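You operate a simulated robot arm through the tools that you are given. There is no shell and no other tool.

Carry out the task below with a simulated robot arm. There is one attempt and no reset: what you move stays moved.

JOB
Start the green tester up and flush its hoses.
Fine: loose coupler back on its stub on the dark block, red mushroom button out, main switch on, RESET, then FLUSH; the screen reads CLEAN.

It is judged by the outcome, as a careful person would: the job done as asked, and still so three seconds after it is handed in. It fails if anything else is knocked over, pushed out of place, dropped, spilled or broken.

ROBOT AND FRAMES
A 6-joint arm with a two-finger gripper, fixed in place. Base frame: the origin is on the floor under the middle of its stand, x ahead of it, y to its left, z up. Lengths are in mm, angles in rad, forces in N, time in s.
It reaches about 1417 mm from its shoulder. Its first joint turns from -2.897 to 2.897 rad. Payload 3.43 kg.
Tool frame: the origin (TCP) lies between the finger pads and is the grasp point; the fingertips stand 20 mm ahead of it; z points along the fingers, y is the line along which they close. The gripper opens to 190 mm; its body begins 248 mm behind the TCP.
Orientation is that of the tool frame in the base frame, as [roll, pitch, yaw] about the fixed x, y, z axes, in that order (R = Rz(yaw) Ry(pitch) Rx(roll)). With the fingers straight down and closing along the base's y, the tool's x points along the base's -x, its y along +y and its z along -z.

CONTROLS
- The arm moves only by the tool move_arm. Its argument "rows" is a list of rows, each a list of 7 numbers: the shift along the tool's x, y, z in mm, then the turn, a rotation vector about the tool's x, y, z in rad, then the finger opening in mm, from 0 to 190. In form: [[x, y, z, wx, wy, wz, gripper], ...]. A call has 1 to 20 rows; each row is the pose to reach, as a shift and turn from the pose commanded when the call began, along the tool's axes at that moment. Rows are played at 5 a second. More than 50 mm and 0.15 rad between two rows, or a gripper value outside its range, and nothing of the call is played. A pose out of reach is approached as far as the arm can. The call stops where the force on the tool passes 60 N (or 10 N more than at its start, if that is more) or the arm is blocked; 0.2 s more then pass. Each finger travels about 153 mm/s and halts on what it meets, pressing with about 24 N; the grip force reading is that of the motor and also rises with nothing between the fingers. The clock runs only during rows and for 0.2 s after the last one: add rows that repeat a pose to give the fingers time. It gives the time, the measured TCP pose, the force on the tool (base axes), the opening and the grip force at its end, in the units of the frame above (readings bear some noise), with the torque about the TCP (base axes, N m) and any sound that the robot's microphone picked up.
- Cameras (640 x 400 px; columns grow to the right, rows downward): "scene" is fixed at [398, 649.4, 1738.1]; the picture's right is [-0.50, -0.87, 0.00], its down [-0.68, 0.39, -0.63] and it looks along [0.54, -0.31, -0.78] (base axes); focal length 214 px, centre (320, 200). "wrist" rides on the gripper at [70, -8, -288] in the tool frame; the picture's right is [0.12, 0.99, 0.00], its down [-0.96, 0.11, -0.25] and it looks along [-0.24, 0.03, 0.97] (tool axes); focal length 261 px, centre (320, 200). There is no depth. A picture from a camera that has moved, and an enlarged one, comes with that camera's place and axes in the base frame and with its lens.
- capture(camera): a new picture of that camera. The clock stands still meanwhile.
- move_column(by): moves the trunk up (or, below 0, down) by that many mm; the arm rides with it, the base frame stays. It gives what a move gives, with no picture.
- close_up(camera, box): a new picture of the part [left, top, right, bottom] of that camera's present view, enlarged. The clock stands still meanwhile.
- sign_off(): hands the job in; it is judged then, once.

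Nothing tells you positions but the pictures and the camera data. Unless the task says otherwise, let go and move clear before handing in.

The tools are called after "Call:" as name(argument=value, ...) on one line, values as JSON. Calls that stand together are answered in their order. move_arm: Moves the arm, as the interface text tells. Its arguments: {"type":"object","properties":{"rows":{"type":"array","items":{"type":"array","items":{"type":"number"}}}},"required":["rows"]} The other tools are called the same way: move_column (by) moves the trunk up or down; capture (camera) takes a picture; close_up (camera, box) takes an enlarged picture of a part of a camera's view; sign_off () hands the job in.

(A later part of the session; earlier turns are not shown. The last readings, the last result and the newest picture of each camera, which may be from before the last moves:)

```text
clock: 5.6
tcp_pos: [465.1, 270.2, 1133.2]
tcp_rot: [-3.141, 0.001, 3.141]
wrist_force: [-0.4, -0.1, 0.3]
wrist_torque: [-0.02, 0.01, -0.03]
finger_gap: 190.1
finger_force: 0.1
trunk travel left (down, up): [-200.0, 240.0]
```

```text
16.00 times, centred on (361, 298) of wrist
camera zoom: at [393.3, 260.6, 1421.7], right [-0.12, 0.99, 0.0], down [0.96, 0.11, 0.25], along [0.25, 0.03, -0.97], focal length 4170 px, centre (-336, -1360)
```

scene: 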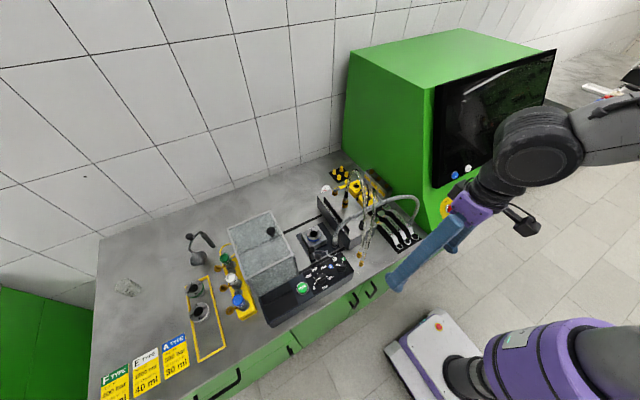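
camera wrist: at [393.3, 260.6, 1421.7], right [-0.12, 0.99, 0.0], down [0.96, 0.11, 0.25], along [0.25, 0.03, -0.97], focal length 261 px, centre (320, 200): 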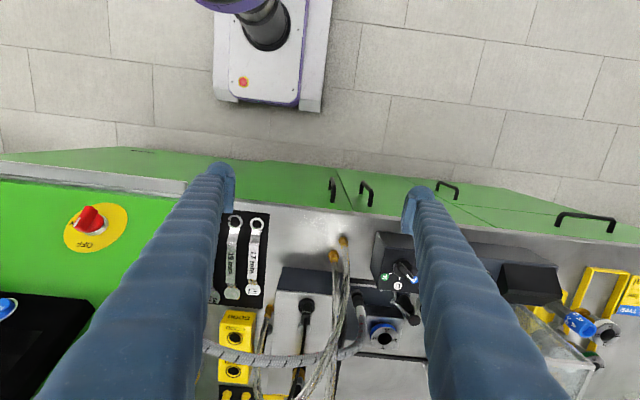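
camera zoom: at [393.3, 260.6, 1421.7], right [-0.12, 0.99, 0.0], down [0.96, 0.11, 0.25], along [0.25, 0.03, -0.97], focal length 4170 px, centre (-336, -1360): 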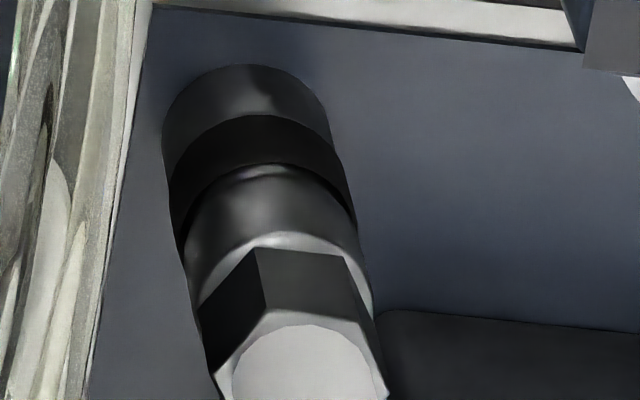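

The disc is a real empty stub: a base about 26 mm across with a nipple about 20 mm tall, at about (756, 273). Now I need to know which coupler is loose, so I'll compare the feet of the brass and black couplers from here.

Call:
close_up(camera="wrist", box=[282, 352, 314, 372])

Call:
close_up(camera="wrist", box=[282, 375, 314, 395])

Call:
close_up(camera="wrist", box=[335, 275, 375, 300])

Call:
close_up(camera="wrist", box=[285, 290, 325, 315])

```text
16.00 times, centred on (298, 362) of wrist
camera zoom: at [393.3, 260.6, 1421.7], right [-0.12, 0.99, 0.0], down [0.96, 0.11, 0.25], along [0.25, 0.03, -0.97], focal length 4170 px, centre (672, -2392)
```

zoom: 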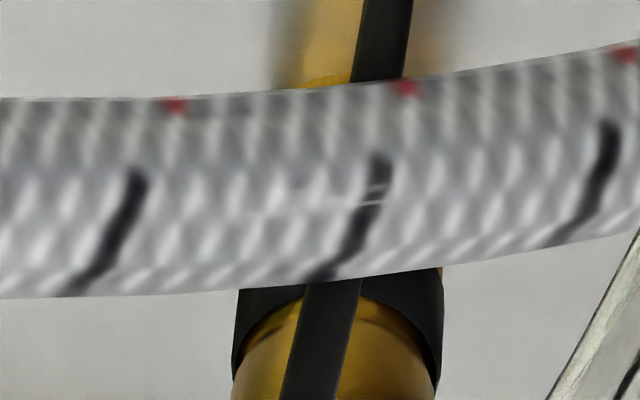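

```text
16.00 times, centred on (298, 385) of wrist
camera zoom: at [393.3, 260.6, 1421.7], right [-0.12, 0.99, 0.0], down [0.96, 0.11, 0.25], along [0.25, 0.03, -0.97], focal length 4170 px, centre (672, -2760)
```

zoom: 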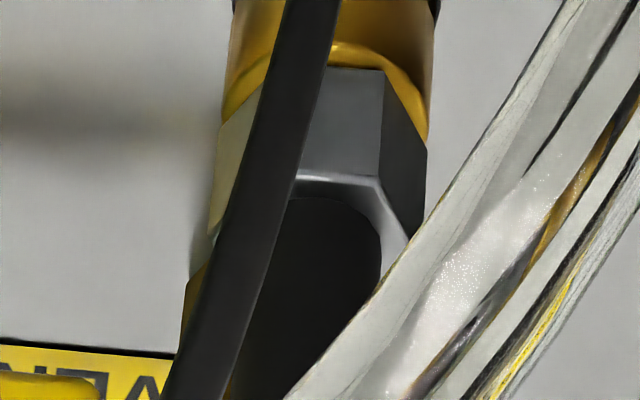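

```text
16.00 times, centred on (355, 288) of wrist
camera zoom: at [393.3, 260.6, 1421.7], right [-0.12, 0.99, 0.0], down [0.96, 0.11, 0.25], along [0.25, 0.03, -0.97], focal length 4170 px, centre (-240, -1200)
```

zoom: 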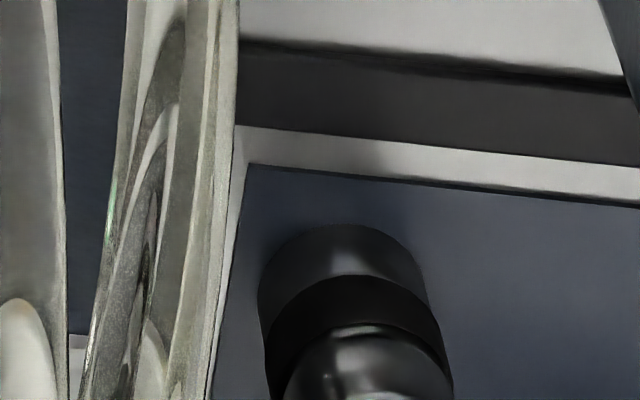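

```text
16.00 times, centred on (305, 302) of wrist
camera zoom: at [393.3, 260.6, 1421.7], right [-0.12, 0.99, 0.0], down [0.96, 0.11, 0.25], along [0.25, 0.03, -0.97], focal length 4170 px, centre (560, -1440)
```

zoom: 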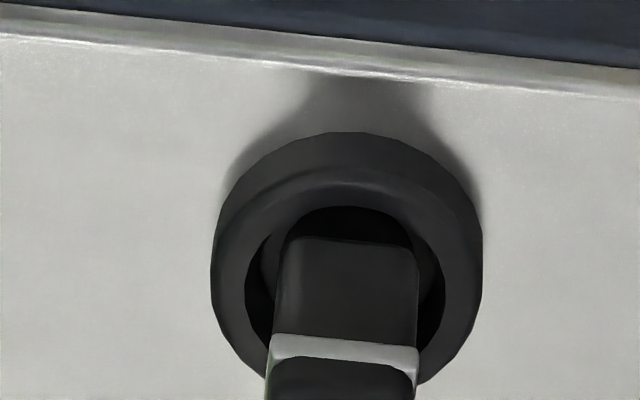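

The brass coupler shows a flange at its foot about the size of the empty stub's base, while the black coupler shows none. I'll compare the two feet again from the scene camera at the highest zoom.

Call:
close_up(camera="scene", box=[321, 236, 349, 254])

Call:
close_up(camera="scene", box=[330, 199, 358, 217])

Call:
close_up(camera="wrist", box=[340, 295, 380, 320])

```text
16.00 times, centred on (335, 245) of scene
camera zoom: at [398.0, 649.4, 1738.1], right [-0.5, -0.87, 0.0], down [-0.68, 0.39, -0.63], along [0.54, -0.31, -0.78], focal length 3432 px, centre (80, -520)
```

zoom: 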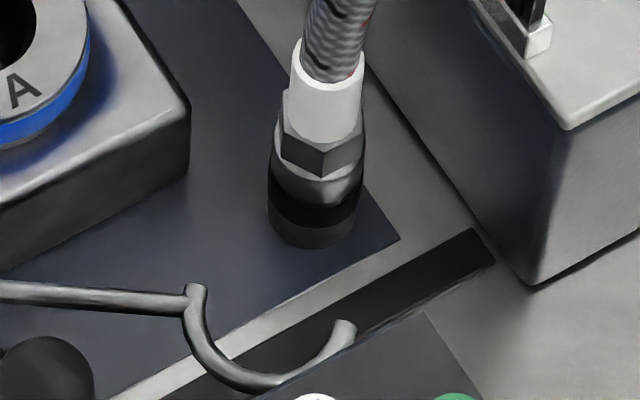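

```text
16.00 times, centred on (344, 208) of scene
camera zoom: at [398.0, 649.4, 1738.1], right [-0.5, -0.87, 0.0], down [-0.68, 0.39, -0.63], along [0.54, -0.31, -0.78], focal length 3432 px, centre (-64, 72)
```

zoom: 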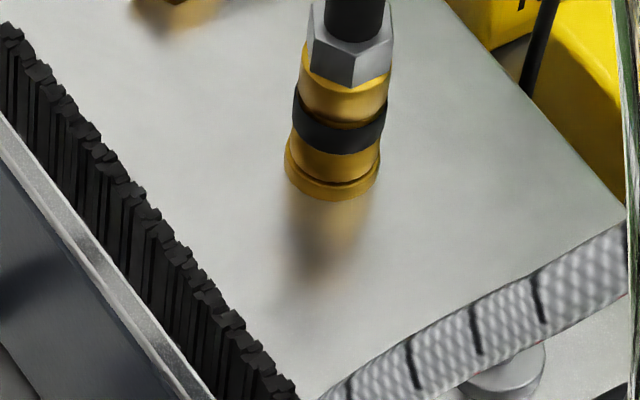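

```text
16.00 times, centred on (360, 308) of wrist
camera zoom: at [393.3, 260.6, 1421.7], right [-0.12, 0.99, 0.0], down [0.96, 0.11, 0.25], along [0.25, 0.03, -0.97], focal length 4170 px, centre (-320, -1520)
```

zoom: 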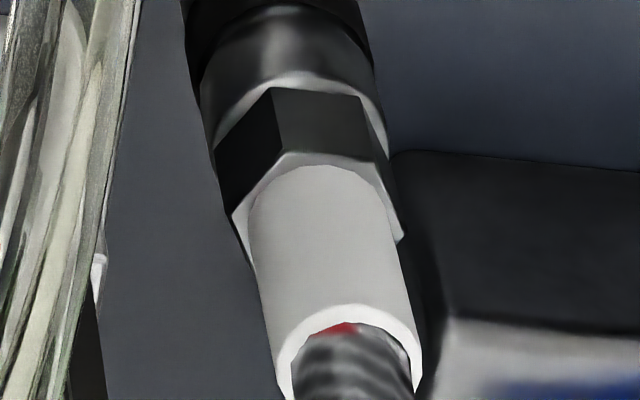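

I can't settle by eye which coupler is loose, so I'll test gently by gripping, starting with the brass one, which sits in line with the empty stub. First I need the finger dimensions, so I'll close the gripper to 50 mm in free space and look.

Call:
move_arm(rows=[[0, 0, 0, 0, 0, 0, 50], [0, 0, 0, 0, 0, 0, 50], [0, 0, 0, 0, 0, 0, 50], [0, 0, 0, 0, 0, 0, 50]])

Call:
close_up(camera="scene", box=[370, 170, 550, 300])

Call:
capture(camera="wrist")

```text
clock: 6.6
tcp_pos: [464.7, 269.0, 1134.3]
tcp_rot: [-3.141, -0.002, 3.142]
wrist_force: [-0.2, 0.3, 0.4]
wrist_torque: [-0.04, 0.0, -0.03]
finger_gap: 50.3
finger_force: 0.1
trunk travel left (down, up): [-200.0, 240.0]
```

```text
3.08 times, centred on (460, 235) of scene
camera zoom: at [398.0, 649.4, 1738.1], right [-0.5, -0.87, 0.0], down [-0.68, 0.39, -0.63], along [0.54, -0.31, -0.78], focal length 660 px, centre (-111, 92)
```

zoom: 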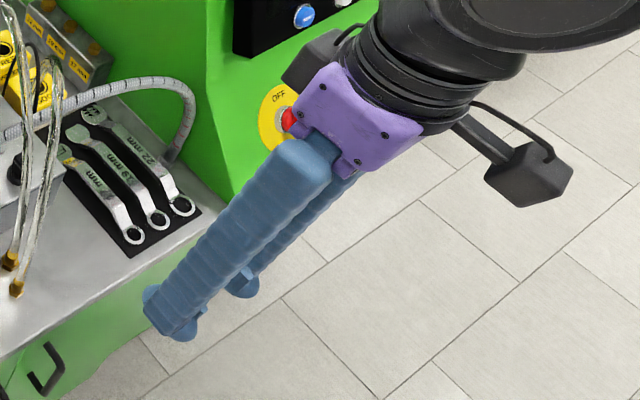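

```text
taken
camera wrist: at [393.0, 260.5, 1422.1], right [-0.12, 0.99, 0.0], down [0.96, 0.11, 0.25], along [0.25, 0.03, -0.97], focal length 261 px, centre (320, 200)
```

wrist: 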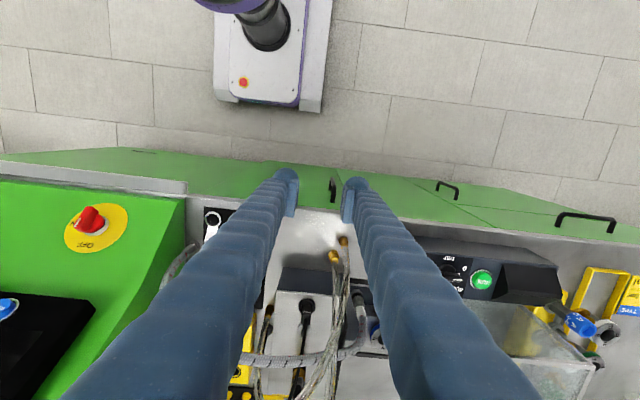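

The fingers taper toward the tips. I'll zoom in on the tips to measure them.

Call:
close_up(camera="wrist", box=[250, 150, 390, 240])

Call:
close_up(camera="scene", box=[400, 200, 480, 270])

```text
4.44 times, centred on (320, 195) of wrist
camera zoom: at [393.0, 260.5, 1422.1], right [-0.12, 0.99, 0.0], down [0.96, 0.11, 0.25], along [0.25, 0.03, -0.97], focal length 1158 px, centre (320, 222)
```

zoom: 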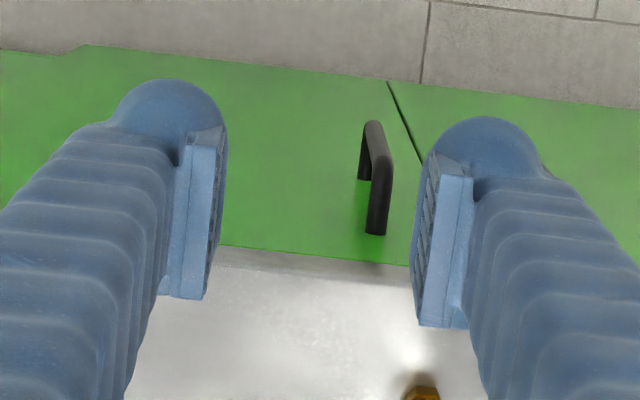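

```text
5.71 times, centred on (440, 235) of scene
camera zoom: at [398.0, 649.4, 1738.1], right [-0.5, -0.87, 0.0], down [-0.68, 0.39, -0.63], along [0.54, -0.31, -0.78], focal length 1226 px, centre (-366, 0)
```

zoom: 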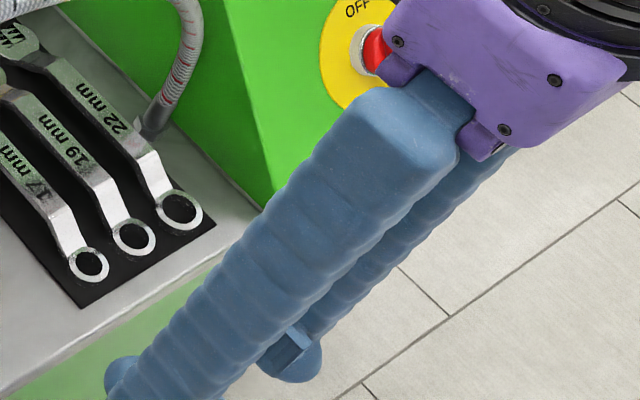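

The finger tips are about 31 mm thick and 34 mm wide, and they get larger toward the palm. I'll raise the trunk for reach over the hoses, then move above the brass coupler with a 15° yaw to inspect it from close up.

Call:
move_column(by=200)

Call:
move_arm(rows=[[-40, 0, 0, 0, 0, -0.06, 56], [-80, 0, 0, 0, 0, -0.12, 56], [-120, 0, 0, 0, 0, -0.18, 56], [-160, 0, 0, 0, 0, -0.24, 56], [-200, 0, 0, 0, 0, -0.2618, 56], [-240, 1, 0, 0, 0, -0.2618, 56], [-280, 2, 0, 0, 0, -0.2618, 56], [-320, 3, 0, 0, 0, -0.2618, 56], [-345, 3, 0, 0, 0, -0.2618, 56], [-367, 3, 0, 0, 0, -0.2618, 56], [-367, 3, 0, 0, 0, -0.2618, 56]])

Call:
capture(camera="wrist")

Call:
capture(camera="scene")

```text
clock: 8.8
tcp_pos: [463.1, 271.5, 1333.6]
tcp_rot: [-3.141, 0.001, 3.141]
wrist_force: [-0.7, 0.1, -0.2]
wrist_torque: [0.03, -0.01, 0.01]
finger_gap: 49.8
finger_force: 0.1
trunk travel left (down, up): [-400.0, 40.0]
```

```text
clock: 11.2
tcp_pos: [832.7, 273.0, 1336.7]
tcp_rot: [3.141, 0.0, -2.882]
wrist_force: [-0.1, 0.1, 1.0]
wrist_torque: [-0.02, -0.07, 0.01]
finger_gap: 56.1
finger_force: 0.0
trunk travel left (down, up): [-400.0, 40.0]
```

```text
taken
camera wrist: at [765.3, 244.5, 1624.7], right [-0.37, 0.93, 0.0], down [0.9, 0.36, 0.25], along [0.23, 0.09, -0.97], focal length 261 px, centre (320, 200)
```

wrist: 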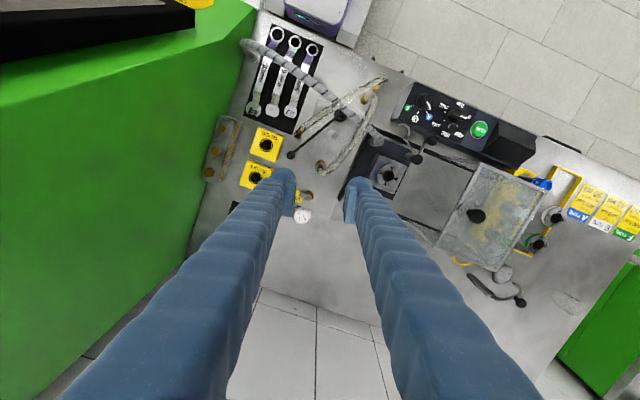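

```text
taken
```

scene: 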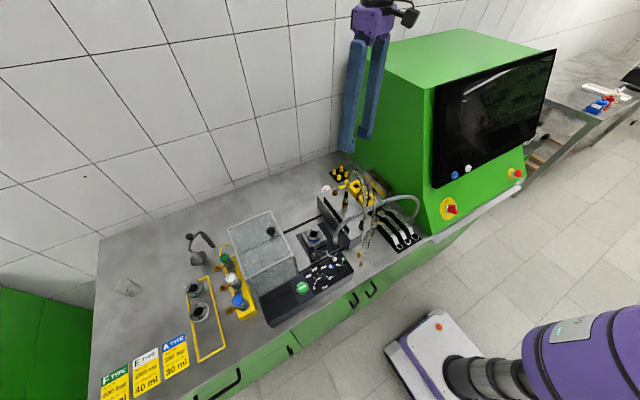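

I'm above the coupler now. I'll check its exact position and foot from here.

Call:
close_up(camera="wrist", box=[302, 150, 342, 175])

Call:
close_up(camera="wrist", box=[280, 70, 420, 180])

Call:
close_up(camera="wrist", box=[345, 120, 385, 145])

```text
16.00 times, centred on (322, 162) of wrist
camera zoom: at [765.3, 244.5, 1624.7], right [-0.37, 0.93, 0.0], down [0.9, 0.36, 0.25], along [0.23, 0.09, -0.97], focal length 4170 px, centre (288, 800)
```

zoom: 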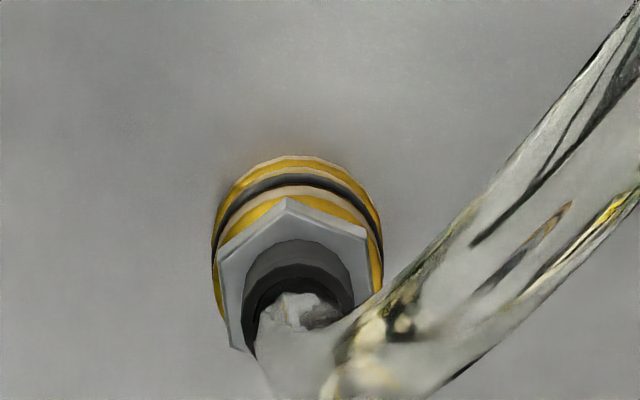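

```text
3.64 times, centred on (350, 125) of wrist
camera zoom: at [765.3, 244.5, 1624.7], right [-0.37, 0.93, 0.0], down [0.9, 0.36, 0.25], along [0.23, 0.09, -0.97], focal length 948 px, centre (211, 473)
```

zoom: 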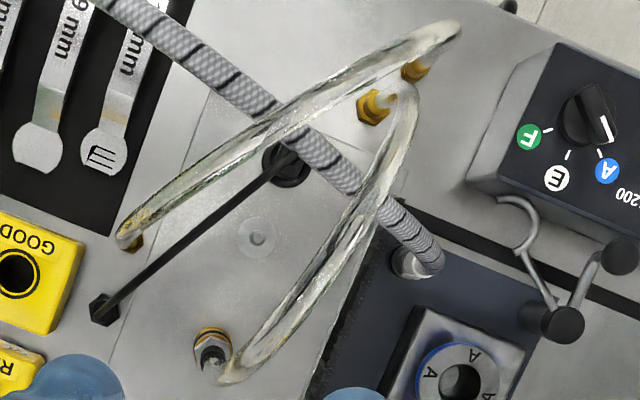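

```text
16.00 times, centred on (365, 132) of wrist
camera zoom: at [765.3, 244.5, 1624.7], right [-0.37, 0.93, 0.0], down [0.9, 0.36, 0.25], along [0.23, 0.09, -0.97], focal length 4170 px, centre (-400, 1280)
```

zoom: 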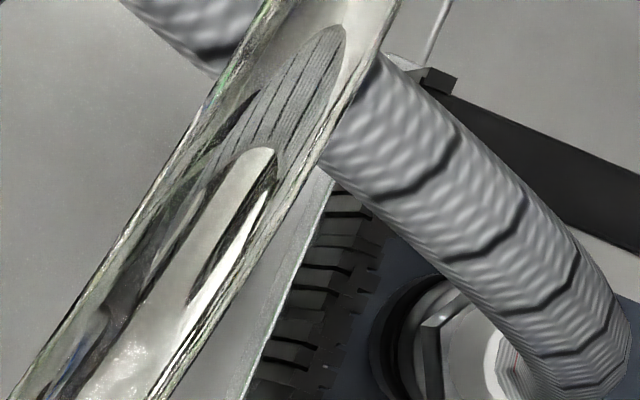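

The coupler is at about (830.5, 272.5) and the stub at about (755.5, 273). I'll descend partway with the hose between the open fingers and check clearances.

Call:
move_arm(rows=[[2.2, 0, 40, 0, 0, 0, 56], [2.2, 0, 80, 0, 0, 0, 56], [2.2, 0, 115, 0, 0, 0, 56], [2.2, 0, 150, 0, 0, 0, 56], [2.2, 0, 180, 0, 0, 0, 56], [2.2, 0, 205, 0, 0, 0, 56], [2.2, 0, 225, 0, 0, 0, 56], [2.2, 0, 235, 0, 0, 0, 56]])

Call:
capture(camera="wrist")

Call:
close_up(camera="scene", box=[290, 120, 410, 240])

```text
clock: 13.0
tcp_pos: [829.8, 273.7, 1096.0]
tcp_rot: [3.141, -0.003, -2.88]
wrist_force: [0.7, 0.1, 0.0]
wrist_torque: [0.01, 0.01, -0.01]
finger_gap: 56.0
finger_force: 0.1
trunk travel left (down, up): [-400.0, 40.0]
```

```text
taken
camera wrist: at [763.8, 245.2, 1384.3], right [-0.37, 0.93, 0.0], down [0.9, 0.36, 0.25], along [0.23, 0.09, -0.97], focal length 261 px, centre (320, 200)
```

wrist: 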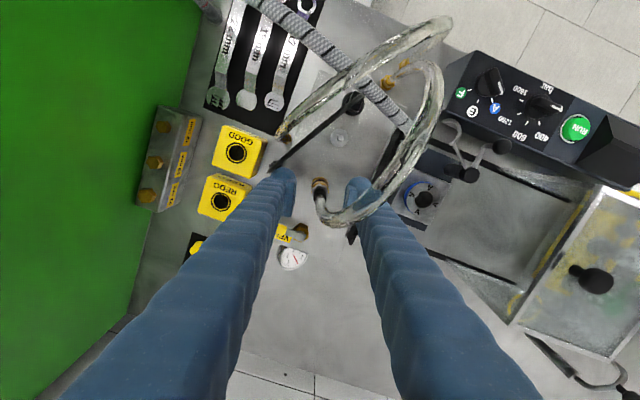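

```text
3.33 times, centred on (350, 180) of scene
camera zoom: at [398.0, 649.4, 1738.1], right [-0.5, -0.87, 0.0], down [-0.68, 0.39, -0.63], along [0.54, -0.31, -0.78], focal length 715 px, centre (220, 267)
```

zoom: 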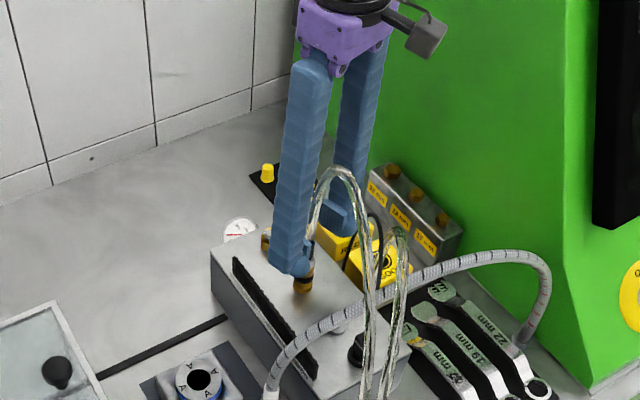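

The hose crosses in front of the left finger in this image. I'll zoom in to confirm they aren't touching.

Call:
close_up(camera="wrist", box=[260, 130, 420, 250])

Call:
close_up(camera="scene", box=[330, 170, 378, 200])

```text
3.33 times, centred on (340, 190) of wrist
camera zoom: at [763.8, 245.2, 1384.3], right [-0.37, 0.93, 0.0], down [0.9, 0.36, 0.25], along [0.23, 0.09, -0.97], focal length 869 px, centre (253, 233)
```

zoom: 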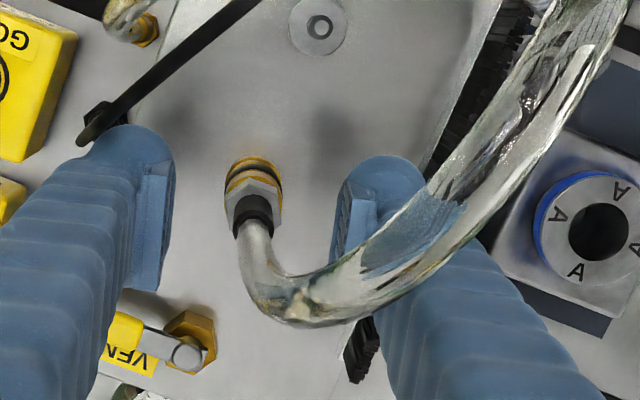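

```text
13.33 times, centred on (354, 185) of scene
camera zoom: at [398.0, 649.4, 1738.1], right [-0.5, -0.87, 0.0], down [-0.68, 0.39, -0.63], along [0.54, -0.31, -0.78], focal length 2860 px, centre (-133, 400)
```

zoom: 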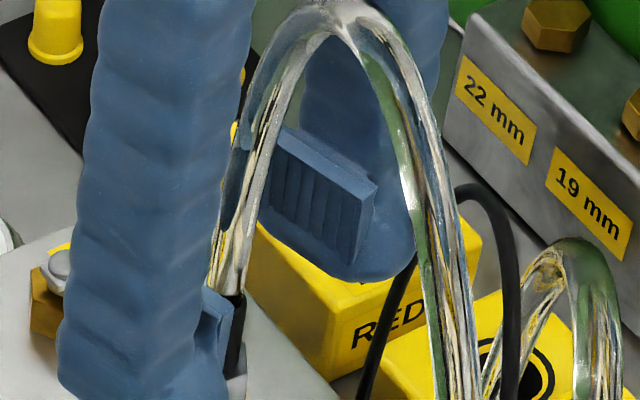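

The hose passes clear on the camera side and the coupler is centred. I'll descend to grasp height and close gently.

Call:
move_arm(rows=[[-2, 0, 25, 0, 0, 0, 56], [-2, 0, 45, 0, 0, 0, 56], [-2, 0, 60, 0, 0, 0, 56], [-2, 0, 68, 0, 0, 0, 56], [-2, 0, 68, 0, 0, 0, 56]])

Call:
close_up(camera="wrist", box=[260, 130, 420, 250])

Call:
close_up(camera="scene", box=[320, 175, 380, 225])

```text
clock: 14.2
tcp_pos: [831.4, 271.8, 1030.6]
tcp_rot: [3.141, -0.001, -2.88]
wrist_force: [-0.2, 0.5, 0.5]
wrist_torque: [0.01, -0.01, 0.0]
finger_gap: 56.1
finger_force: 0.1
trunk travel left (down, up): [-400.0, 40.0]
```

```text
3.33 times, centred on (340, 190) of wrist
camera zoom: at [765.3, 244.1, 1318.7], right [-0.37, 0.93, 0.0], down [0.9, 0.36, 0.25], along [0.23, 0.09, -0.97], focal length 869 px, centre (253, 233)
```

zoom: 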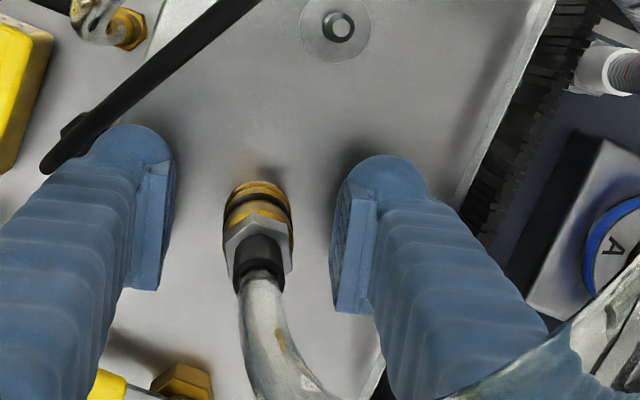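

```text
8.00 times, centred on (350, 200) of scene
camera zoom: at [398.0, 649.4, 1738.1], right [-0.5, -0.87, 0.0], down [-0.68, 0.39, -0.63], along [0.54, -0.31, -0.78], focal length 1716 px, centre (80, 200)
```

zoom: 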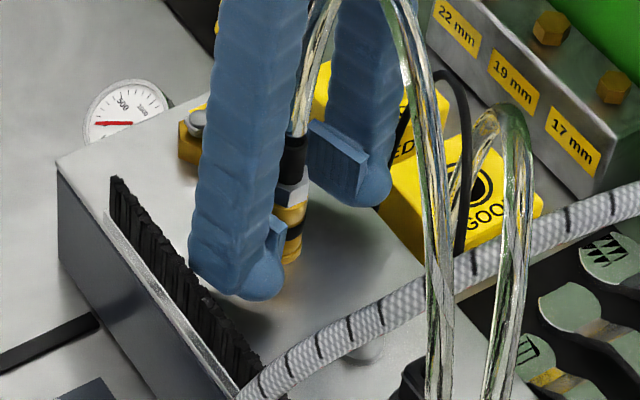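

Everything is aligned. I'll close on the coupler and read the forces before any lift.

Call:
move_arm(rows=[[0, 0, 0, 0, 0, 0, 40], [0, 0, 0, 0, 0, 0, 30], [0, 0, 0, 0, 0, 0, 20], [0, 0, 0, 0, 0, 0, 20]])

Call:
close_up(camera="wrist", box=[260, 130, 420, 250])

```text
clock: 15.2
tcp_pos: [830.7, 272.1, 1030.4]
tcp_rot: [-3.141, -0.001, -2.88]
wrist_force: [-2.4, 5.3, -1.0]
wrist_torque: [0.12, 0.03, -0.01]
finger_gap: 22.0
finger_force: 24.0
trunk travel left (down, up): [-400.0, 40.0]
```

```text
3.33 times, centred on (340, 190) of wrist
camera zoom: at [764.9, 244.7, 1319.0], right [-0.37, 0.93, 0.0], down [0.9, 0.36, 0.25], along [0.23, 0.09, -0.97], focal length 869 px, centre (253, 233)
```

zoom: 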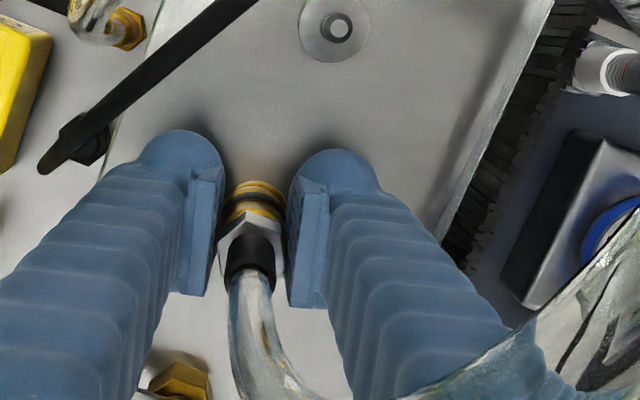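

The grip reads 24 N at a 22 mm gap, with about 6 N of sideways reaction, which suggests this coupler may be held in place. I'll try a very small 2 mm lift to see if it resists.

Call:
move_arm(rows=[[0, 0, -1, 0, 0, 0, 20], [0, 0, -2, 0, 0, 0, 20]])

```text
clock: 15.8
tcp_pos: [831.1, 274.0, 1032.9]
tcp_rot: [3.141, -0.002, -2.88]
wrist_force: [-1.5, 0.4, -5.6]
wrist_torque: [-0.02, 0.1, 0.01]
finger_gap: 21.8
finger_force: 24.3
trunk travel left (down, up): [-400.0, 40.0]
```

After the 2 mm lift the sideways force vanished and there is a downward load of about 5 N, as if it came off the surface. I'll lift 4 mm more and look underneath.

Call:
move_arm(rows=[[0, 0, -2, 0, 0, 0, 20], [0, 0, -4, 0, 0, 0, 20]])

Call:
close_up(camera="scene", box=[335, 195, 365, 214])

Call:
close_up(camera="wrist", box=[300, 170, 340, 195])

```text
clock: 16.4
tcp_pos: [832.1, 273.4, 1037.6]
tcp_rot: [-3.141, 0.0, -2.879]
wrist_force: [-0.5, 0.8, -1.0]
wrist_torque: [-0.01, -0.03, 0.01]
finger_gap: 22.1
finger_force: 23.6
trunk travel left (down, up): [-400.0, 40.0]
```

```text
16.00 times, centred on (350, 204) of scene
camera zoom: at [398.0, 649.4, 1738.1], right [-0.5, -0.87, 0.0], down [-0.68, 0.39, -0.63], along [0.54, -0.31, -0.78], focal length 3432 px, centre (-160, 128)
```

zoom: 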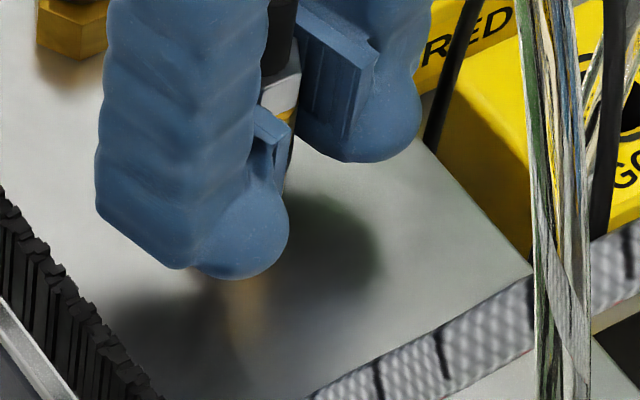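

```text
16.00 times, centred on (320, 182) of wrist
camera zoom: at [765.3, 245.2, 1325.7], right [-0.37, 0.93, 0.0], down [0.9, 0.36, 0.25], along [0.23, 0.09, -0.97], focal length 4170 px, centre (320, 480)
```

zoom: 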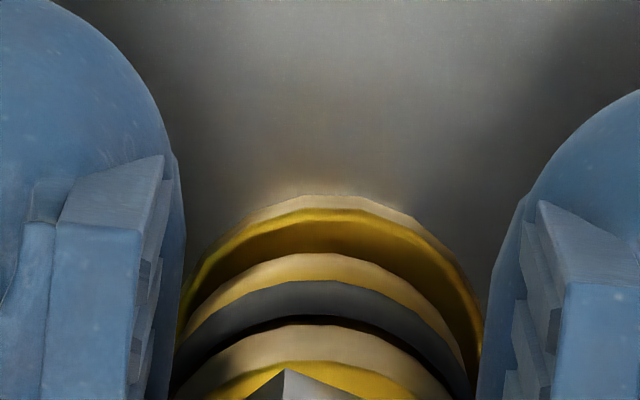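

The load is now just 1 N, so either the coupler is rising freely or the fingers slipped. Repeating the same wrist view will show if it moved with the gripper.

Call:
close_up(camera="wrist", box=[260, 130, 420, 250])

```text
3.33 times, centred on (340, 190) of wrist
camera zoom: at [765.3, 245.2, 1325.7], right [-0.37, 0.93, 0.0], down [0.9, 0.36, 0.25], along [0.23, 0.09, -0.97], focal length 869 px, centre (253, 233)
```

zoom: 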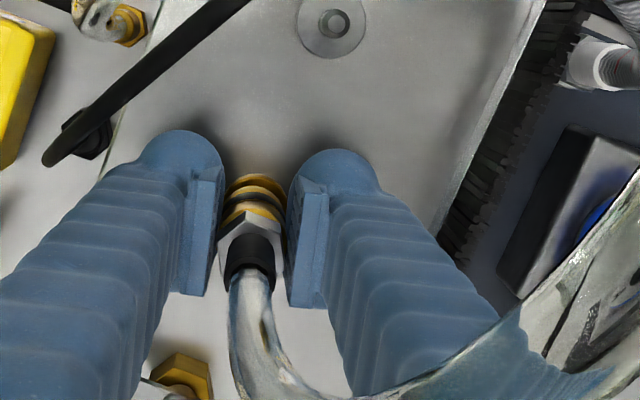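

The hex and sleeve rose with the gripper, but the gold flange stayed on the block. So the brass coupler was already seated on its own brass stub, and the loose one must be the black coupler. I'll lower the brass one straight back down and seat it.

Call:
move_arm(rows=[[0, 0, 2, 0, 0, 0, 20], [0, 0, 4, 0, 0, 0, 20], [0, 0, 6, 0, 0, 0, 20], [0, 0, 7, 0, 0, 0, 20]])

Call:
close_up(camera="wrist", box=[260, 130, 420, 250])

Call:
close_up(camera="wrist", box=[300, 170, 340, 195])

```text
clock: 17.4
tcp_pos: [832.5, 272.4, 1030.7]
tcp_rot: [-3.141, 0.002, -2.88]
wrist_force: [1.7, -0.2, 14.4]
wrist_torque: [-0.13, -0.06, 0.0]
finger_gap: 22.0
finger_force: 24.2
trunk travel left (down, up): [-400.0, 40.0]
```

```text
3.33 times, centred on (340, 190) of wrist
camera zoom: at [764.1, 244.8, 1318.9], right [-0.37, 0.93, 0.0], down [0.9, 0.36, 0.25], along [0.23, 0.09, -0.97], focal length 869 px, centre (253, 233)
```

zoom: 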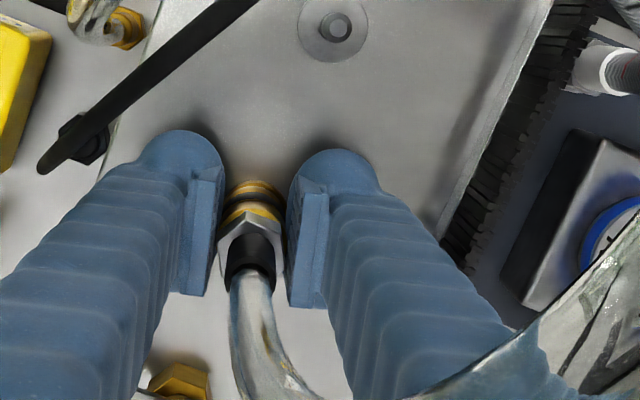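

```text
16.00 times, centred on (320, 182) of wrist
camera zoom: at [764.1, 244.8, 1318.9], right [-0.37, 0.93, 0.0], down [0.9, 0.36, 0.25], along [0.23, 0.09, -0.97], focal length 4170 px, centre (320, 480)
```

zoom: 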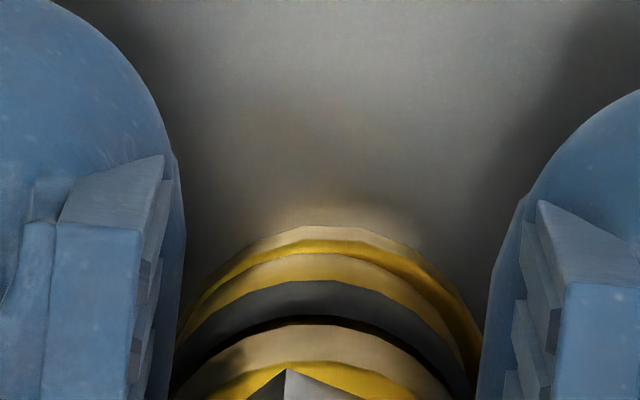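

The gap has closed again, with about 14 N of seating force. One more millimetre of pressure will make sure it is fully home before I open the fingers.

Call:
move_arm(rows=[[0, 0, 1, 0, 0, 0, 20], [0, 0, 1.5, 0, 0, 0, 20]])

Call:
close_up(camera="wrist", box=[300, 170, 340, 195])

```text
clock: 18.0
tcp_pos: [831.7, 273.2, 1030.9]
tcp_rot: [-3.141, 0.002, -2.88]
wrist_force: [2.9, -1.2, 30.8]
wrist_torque: [0.0, 0.01, 0.0]
finger_gap: 22.0
finger_force: 24.3
trunk travel left (down, up): [-400.0, 40.0]
```

```text
16.00 times, centred on (320, 182) of wrist
camera zoom: at [763.6, 244.8, 1318.5], right [-0.37, 0.93, 0.0], down [0.9, 0.36, 0.25], along [0.23, 0.09, -0.97], focal length 4170 px, centre (320, 480)
```

zoom: 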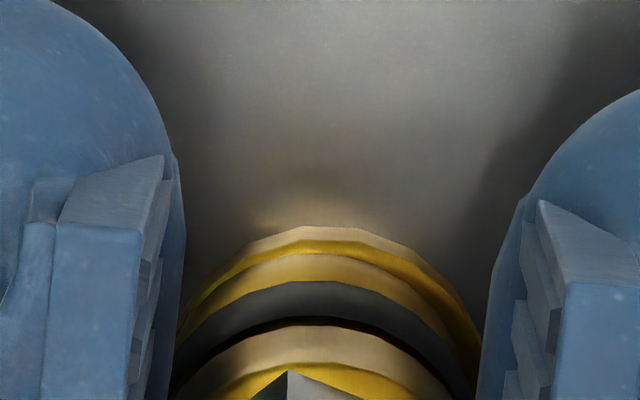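

It's bottomed out and fully seated. I'll ease the pressure, open the fingers, and retreat straight up.

Call:
move_arm(rows=[[0, 0, -1, 0, 0, 0, 20], [0, 0, -2, 0, 0, 0, 20], [0, 0, -2, 0, 0, 0, 35], [0, 0, -2, 0, 0, 0, 56], [0, 0, -2, 0, 0, 0, 56]])

Call:
close_up(camera="wrist", box=[260, 130, 420, 250])

Call:
close_up(camera="wrist", box=[300, 170, 340, 195])

```text
clock: 19.2
tcp_pos: [831.5, 273.4, 1030.0]
tcp_rot: [-3.141, -0.002, -2.881]
wrist_force: [-0.4, 0.0, -0.3]
wrist_torque: [0.0, 0.0, -0.01]
finger_gap: 56.3
finger_force: 0.0
trunk travel left (down, up): [-400.0, 40.0]
```

```text
3.33 times, centred on (340, 190) of wrist
camera zoom: at [764.4, 245.6, 1317.7], right [-0.37, 0.93, 0.0], down [0.9, 0.36, 0.25], along [0.23, 0.09, -0.97], focal length 869 px, centre (253, 233)
```

zoom: 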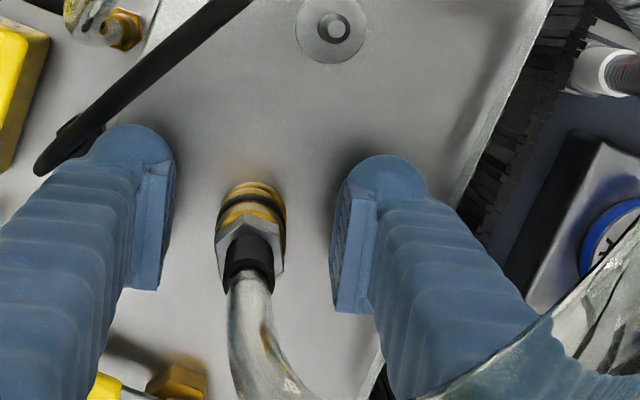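

```text
16.00 times, centred on (320, 182) of wrist
camera zoom: at [764.4, 245.6, 1317.7], right [-0.37, 0.93, 0.0], down [0.9, 0.36, 0.25], along [0.23, 0.09, -0.97], focal length 4170 px, centre (320, 480)
```

zoom: 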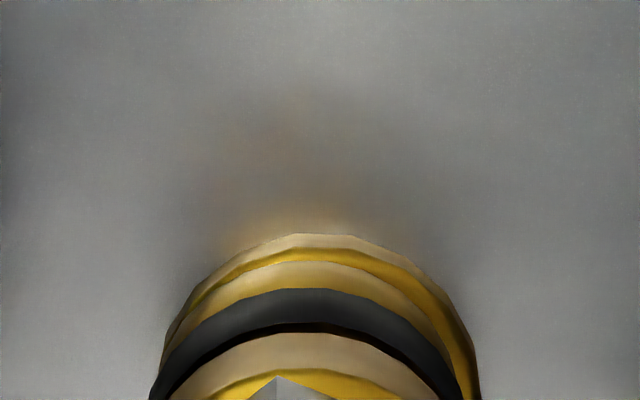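

The coupler sits on its stub. I'll withdraw straight up and compare it with the original scene view.

Call:
move_arm(rows=[[0, 0, -20, 0, 0, 0, 56], [0, 0, -50, 0, 0, 0, 56], [0, 0, -95, 0, 0, 0, 56], [0, 0, -140, 0, 0, 0, 56], [0, 0, -185, 0, 0, 0, 56], [0, 0, -230, 0, 0, 0, 56], [0, 0, -270, 0, 0, 0, 56], [0, 0, -300, 0, 0, 0, 56]])

Call:
close_up(camera="scene", box=[330, 199, 358, 217])

Call:
close_up(camera="wrist", box=[302, 150, 342, 175])

Call:
close_up(camera="scene", box=[300, 160, 400, 240])

```text
clock: 21.0
tcp_pos: [830.9, 272.2, 1332.5]
tcp_rot: [-3.141, 0.001, -2.882]
wrist_force: [-0.7, 0.4, 0.3]
wrist_torque: [0.02, -0.06, 0.01]
finger_gap: 55.7
finger_force: 0.0
trunk travel left (down, up): [-400.0, 40.0]
```

```text
16.00 times, centred on (344, 208) of scene
camera zoom: at [398.0, 649.4, 1738.1], right [-0.5, -0.87, 0.0], down [-0.68, 0.39, -0.63], along [0.54, -0.31, -0.78], focal length 3432 px, centre (-64, 72)
```

zoom: 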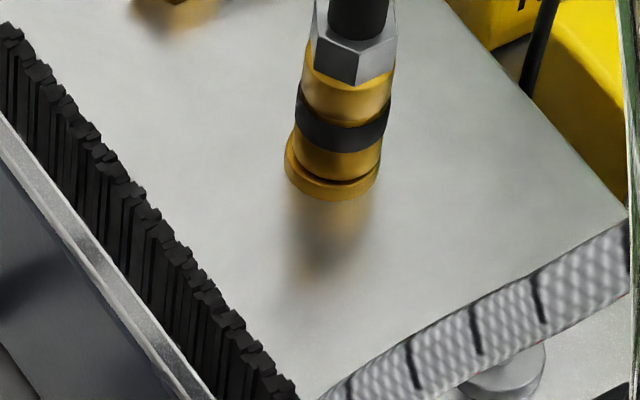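

```text
16.00 times, centred on (322, 162) of wrist
camera zoom: at [763.7, 244.7, 1619.9], right [-0.37, 0.93, 0.0], down [0.9, 0.36, 0.25], along [0.23, 0.09, -0.97], focal length 4170 px, centre (288, 800)
```

zoom: 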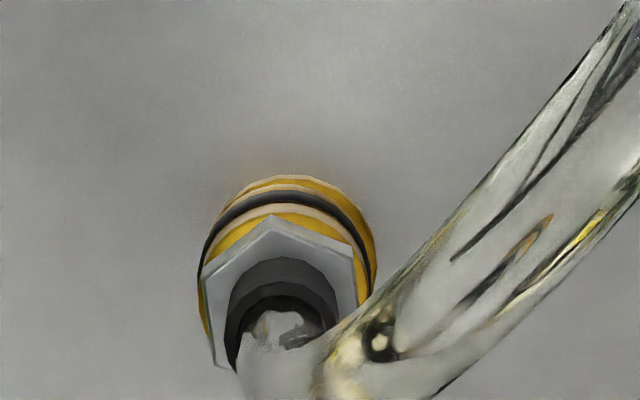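

```text
5.00 times, centred on (350, 200) of scene
camera zoom: at [398.0, 649.4, 1738.1], right [-0.5, -0.87, 0.0], down [-0.68, 0.39, -0.63], along [0.54, -0.31, -0.78], focal length 1072 px, centre (170, 200)
```

zoom: 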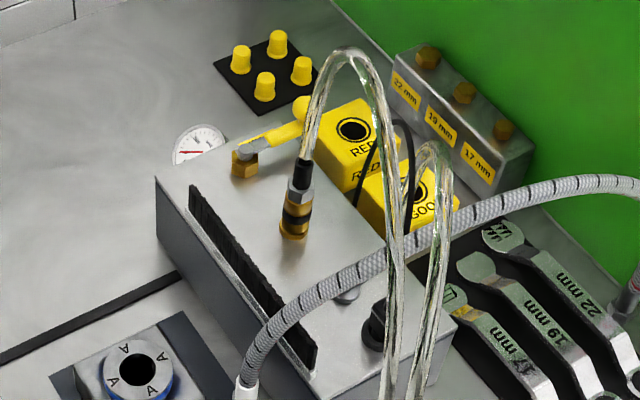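

The brass coupler looks as it did originally. So the loose one is the black coupler on the grey hose, standing on the dark plate at about (730, 385, 899), and the bare steel stub at (756, 273) is its place. I'll move to its left side, turn the gripper to close along x, and look.

Call:
move_arm(rows=[[3.4, 24.5, 0, 0, 0, -0.131, 56], [6.9, 49, 0, 0, 0, -0.262, 56], [10.3, 73.5, 0, 0, 0, -0.393, 56], [13.7, 98, 0, 0, 0, -0.524, 56], [17.2, 122.5, 0, 0, 0, -0.655, 56], [20.6, 147, 0, 0, 0, -0.787, 56], [24, 171.5, 0, 0, 0, -0.918, 56], [27.4, 196, 0, 0, 0, -1.049, 56], [30.9, 220.5, 0, 0, 0, -1.18, 56], [34.3, 245, 0, 0, 0, -1.311, 56], [34.3, 245, 0, 0, 0, -1.311, 56]])

Call:
capture(camera="wrist")

Call:
capture(camera="scene")

```text
clock: 23.4
tcp_pos: [737.7, 500.9, 1331.4]
tcp_rot: [3.14, 0.001, -1.569]
wrist_force: [-0.6, -0.5, -0.3]
wrist_torque: [-0.01, 0.03, 0.0]
finger_gap: 56.0
finger_force: 0.1
trunk travel left (down, up): [-400.0, 40.0]
```

```text
taken
camera wrist: at [745.3, 428.7, 1618.7], right [-0.99, -0.12, 0.0], down [-0.12, 0.96, 0.25], along [-0.03, 0.25, -0.97], focal length 261 px, centre (320, 200)
```

wrist: 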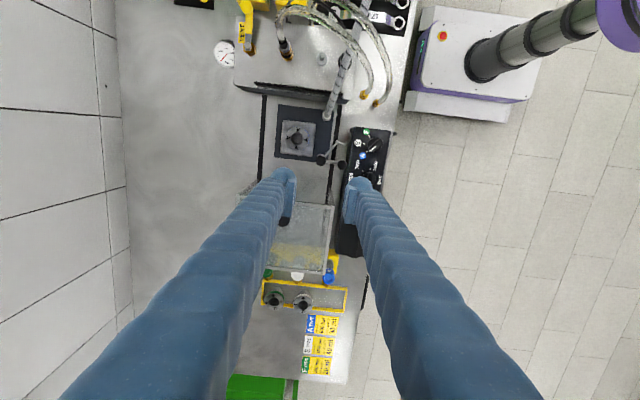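

```text
taken
```

scene: 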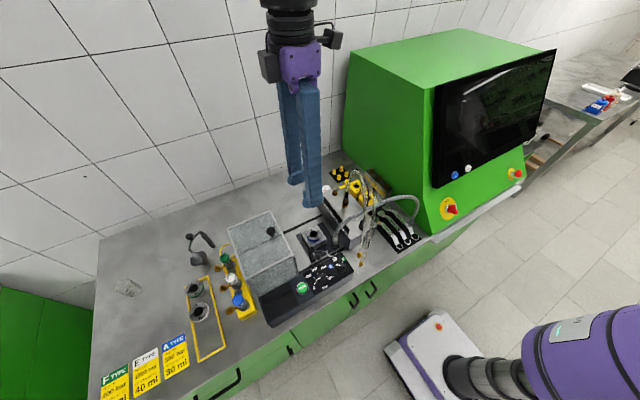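

This gives a good view from the left. I'll zoom in on the black coupler, the stub and the surroundings.

Call:
close_up(camera="wrist", box=[230, 0, 400, 105])

Call:
close_up(camera="wrist", box=[260, 80, 400, 170])

Call:
close_up(camera="wrist", box=[300, 85, 340, 110])

Call:
close_up(camera="wrist", box=[275, 25, 345, 69])

```text
3.76 times, centred on (315, 52) of wrist
camera zoom: at [745.3, 428.7, 1618.7], right [-0.99, -0.12, 0.0], down [-0.12, 0.96, 0.25], along [-0.03, 0.25, -0.97], focal length 981 px, centre (339, 755)
```

zoom: 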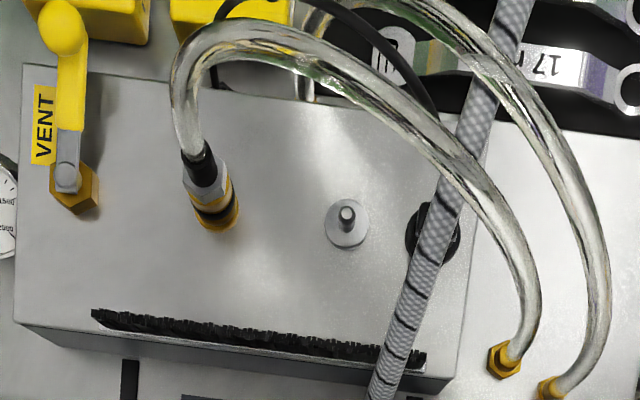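

```text
4.44 times, centred on (330, 125) of wrist
camera zoom: at [745.3, 428.7, 1618.7], right [-0.99, -0.12, 0.0], down [-0.12, 0.96, 0.25], along [-0.03, 0.25, -0.97], focal length 1158 px, centre (276, 533)
```

zoom: 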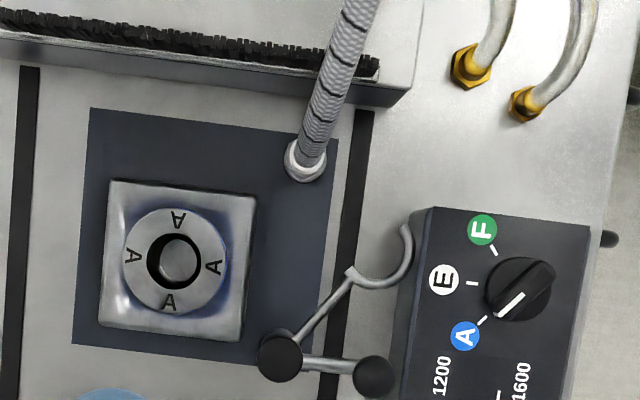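

```text
16.00 times, centred on (320, 98) of wrist
camera zoom: at [745.3, 428.7, 1618.7], right [-0.99, -0.12, 0.0], down [-0.12, 0.96, 0.25], along [-0.03, 0.25, -0.97], focal length 4170 px, centre (320, 1840)
```

zoom: 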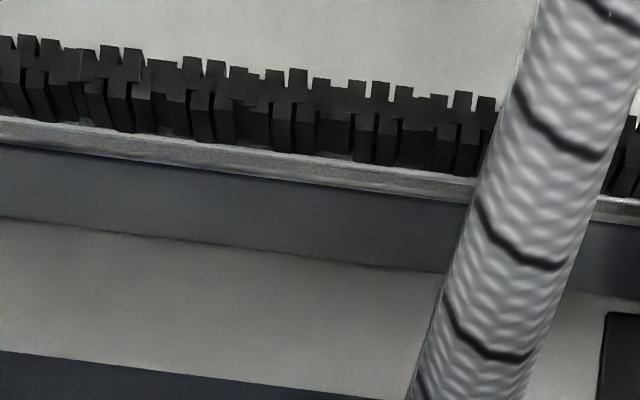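

```text
9.09 times, centred on (310, 47) of wrist
camera zoom: at [745.3, 428.7, 1618.7], right [-0.99, -0.12, 0.0], down [-0.12, 0.96, 0.25], along [-0.03, 0.25, -0.97], focal length 2370 px, centre (411, 1591)
```

zoom: 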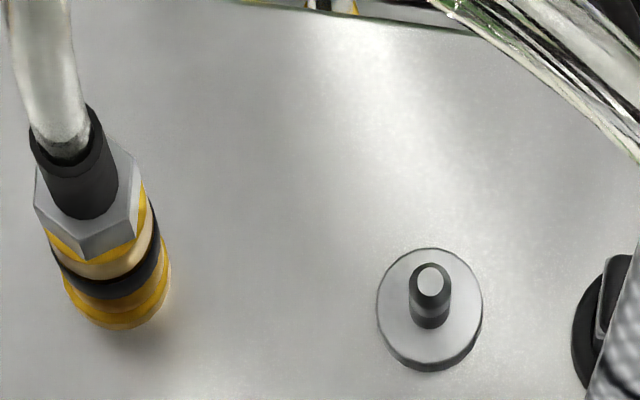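

Now the layout is clear: the steel stub is empty on the manifold block and the black coupler stands loose on the dark plate. I'll zoom in on the coupler to fix its position.

Call:
close_up(camera="wrist", box=[306, 105, 346, 130])

Call:
close_up(camera="scene", box=[315, 225, 355, 250])

```text
16.00 times, centred on (326, 118) of wrist
camera zoom: at [745.3, 428.7, 1618.7], right [-0.99, -0.12, 0.0], down [-0.12, 0.96, 0.25], along [-0.03, 0.25, -0.97], focal length 4170 px, centre (224, 1520)
```

zoom: 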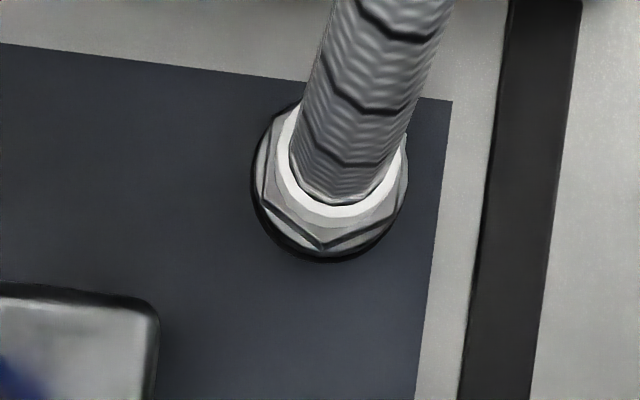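

```text
16.00 times, centred on (335, 238) of scene
camera zoom: at [398.0, 649.4, 1738.1], right [-0.5, -0.87, 0.0], down [-0.68, 0.39, -0.63], along [0.54, -0.31, -0.78], focal length 3432 px, centre (80, -400)
```

zoom: 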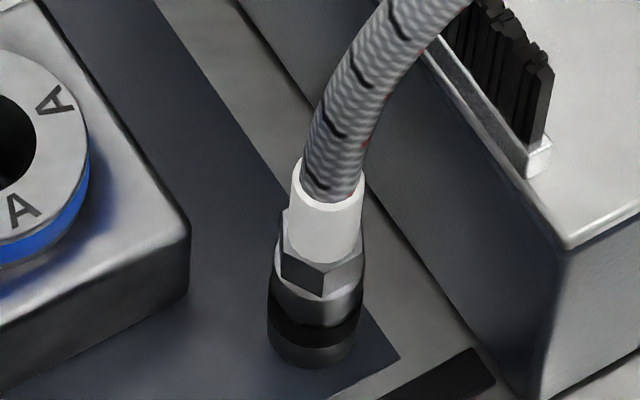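

From this view I put the coupler at about (733.5, 382.5). I'll lean the gripper 30° so its body tilts toward +y, which lets me later pass under the clear hose arch and clear of the sensor cable.

Call:
move_arm(rows=[[9, 1, 30, 0, 0.131, 0, 56], [18, 2, 60, 0, 0.262, 0, 56], [28, 3, 95, 0, 0.393, 0, 56], [38, 4, 131, 0, 0.5236, 0, 56], [38, 4, 131, 0, 0.5236, 0, 56]])

Call:
capture(camera="wrist")

Call:
capture(camera="scene")

```text
clock: 24.6
tcp_pos: [732.4, 462.3, 1201.4]
tcp_rot: [-3.14, -0.524, -1.572]
wrist_force: [-0.4, -0.1, 0.9]
wrist_torque: [0.07, -0.01, -0.02]
finger_gap: 56.1
finger_force: 0.0
trunk travel left (down, up): [-400.0, 40.0]
```

```text
taken
camera wrist: at [739.1, 543.9, 1485.7], right [-0.99, -0.1, 0.06], down [-0.12, 0.96, -0.27], along [-0.03, -0.27, -0.96], focal length 261 px, centre (320, 200)
```

wrist: 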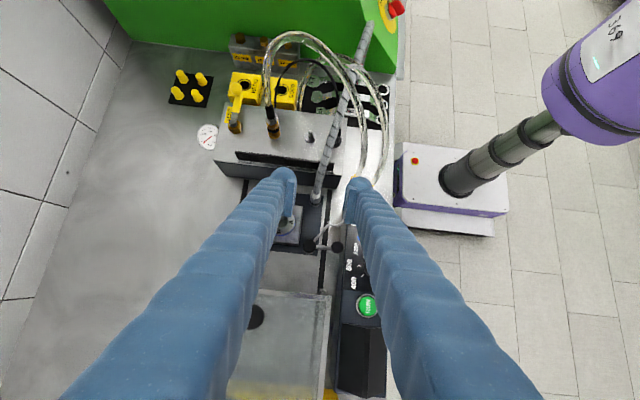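

```text
taken
```

scene: 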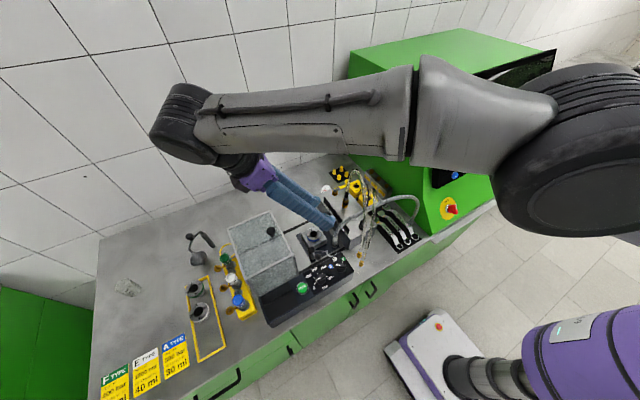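

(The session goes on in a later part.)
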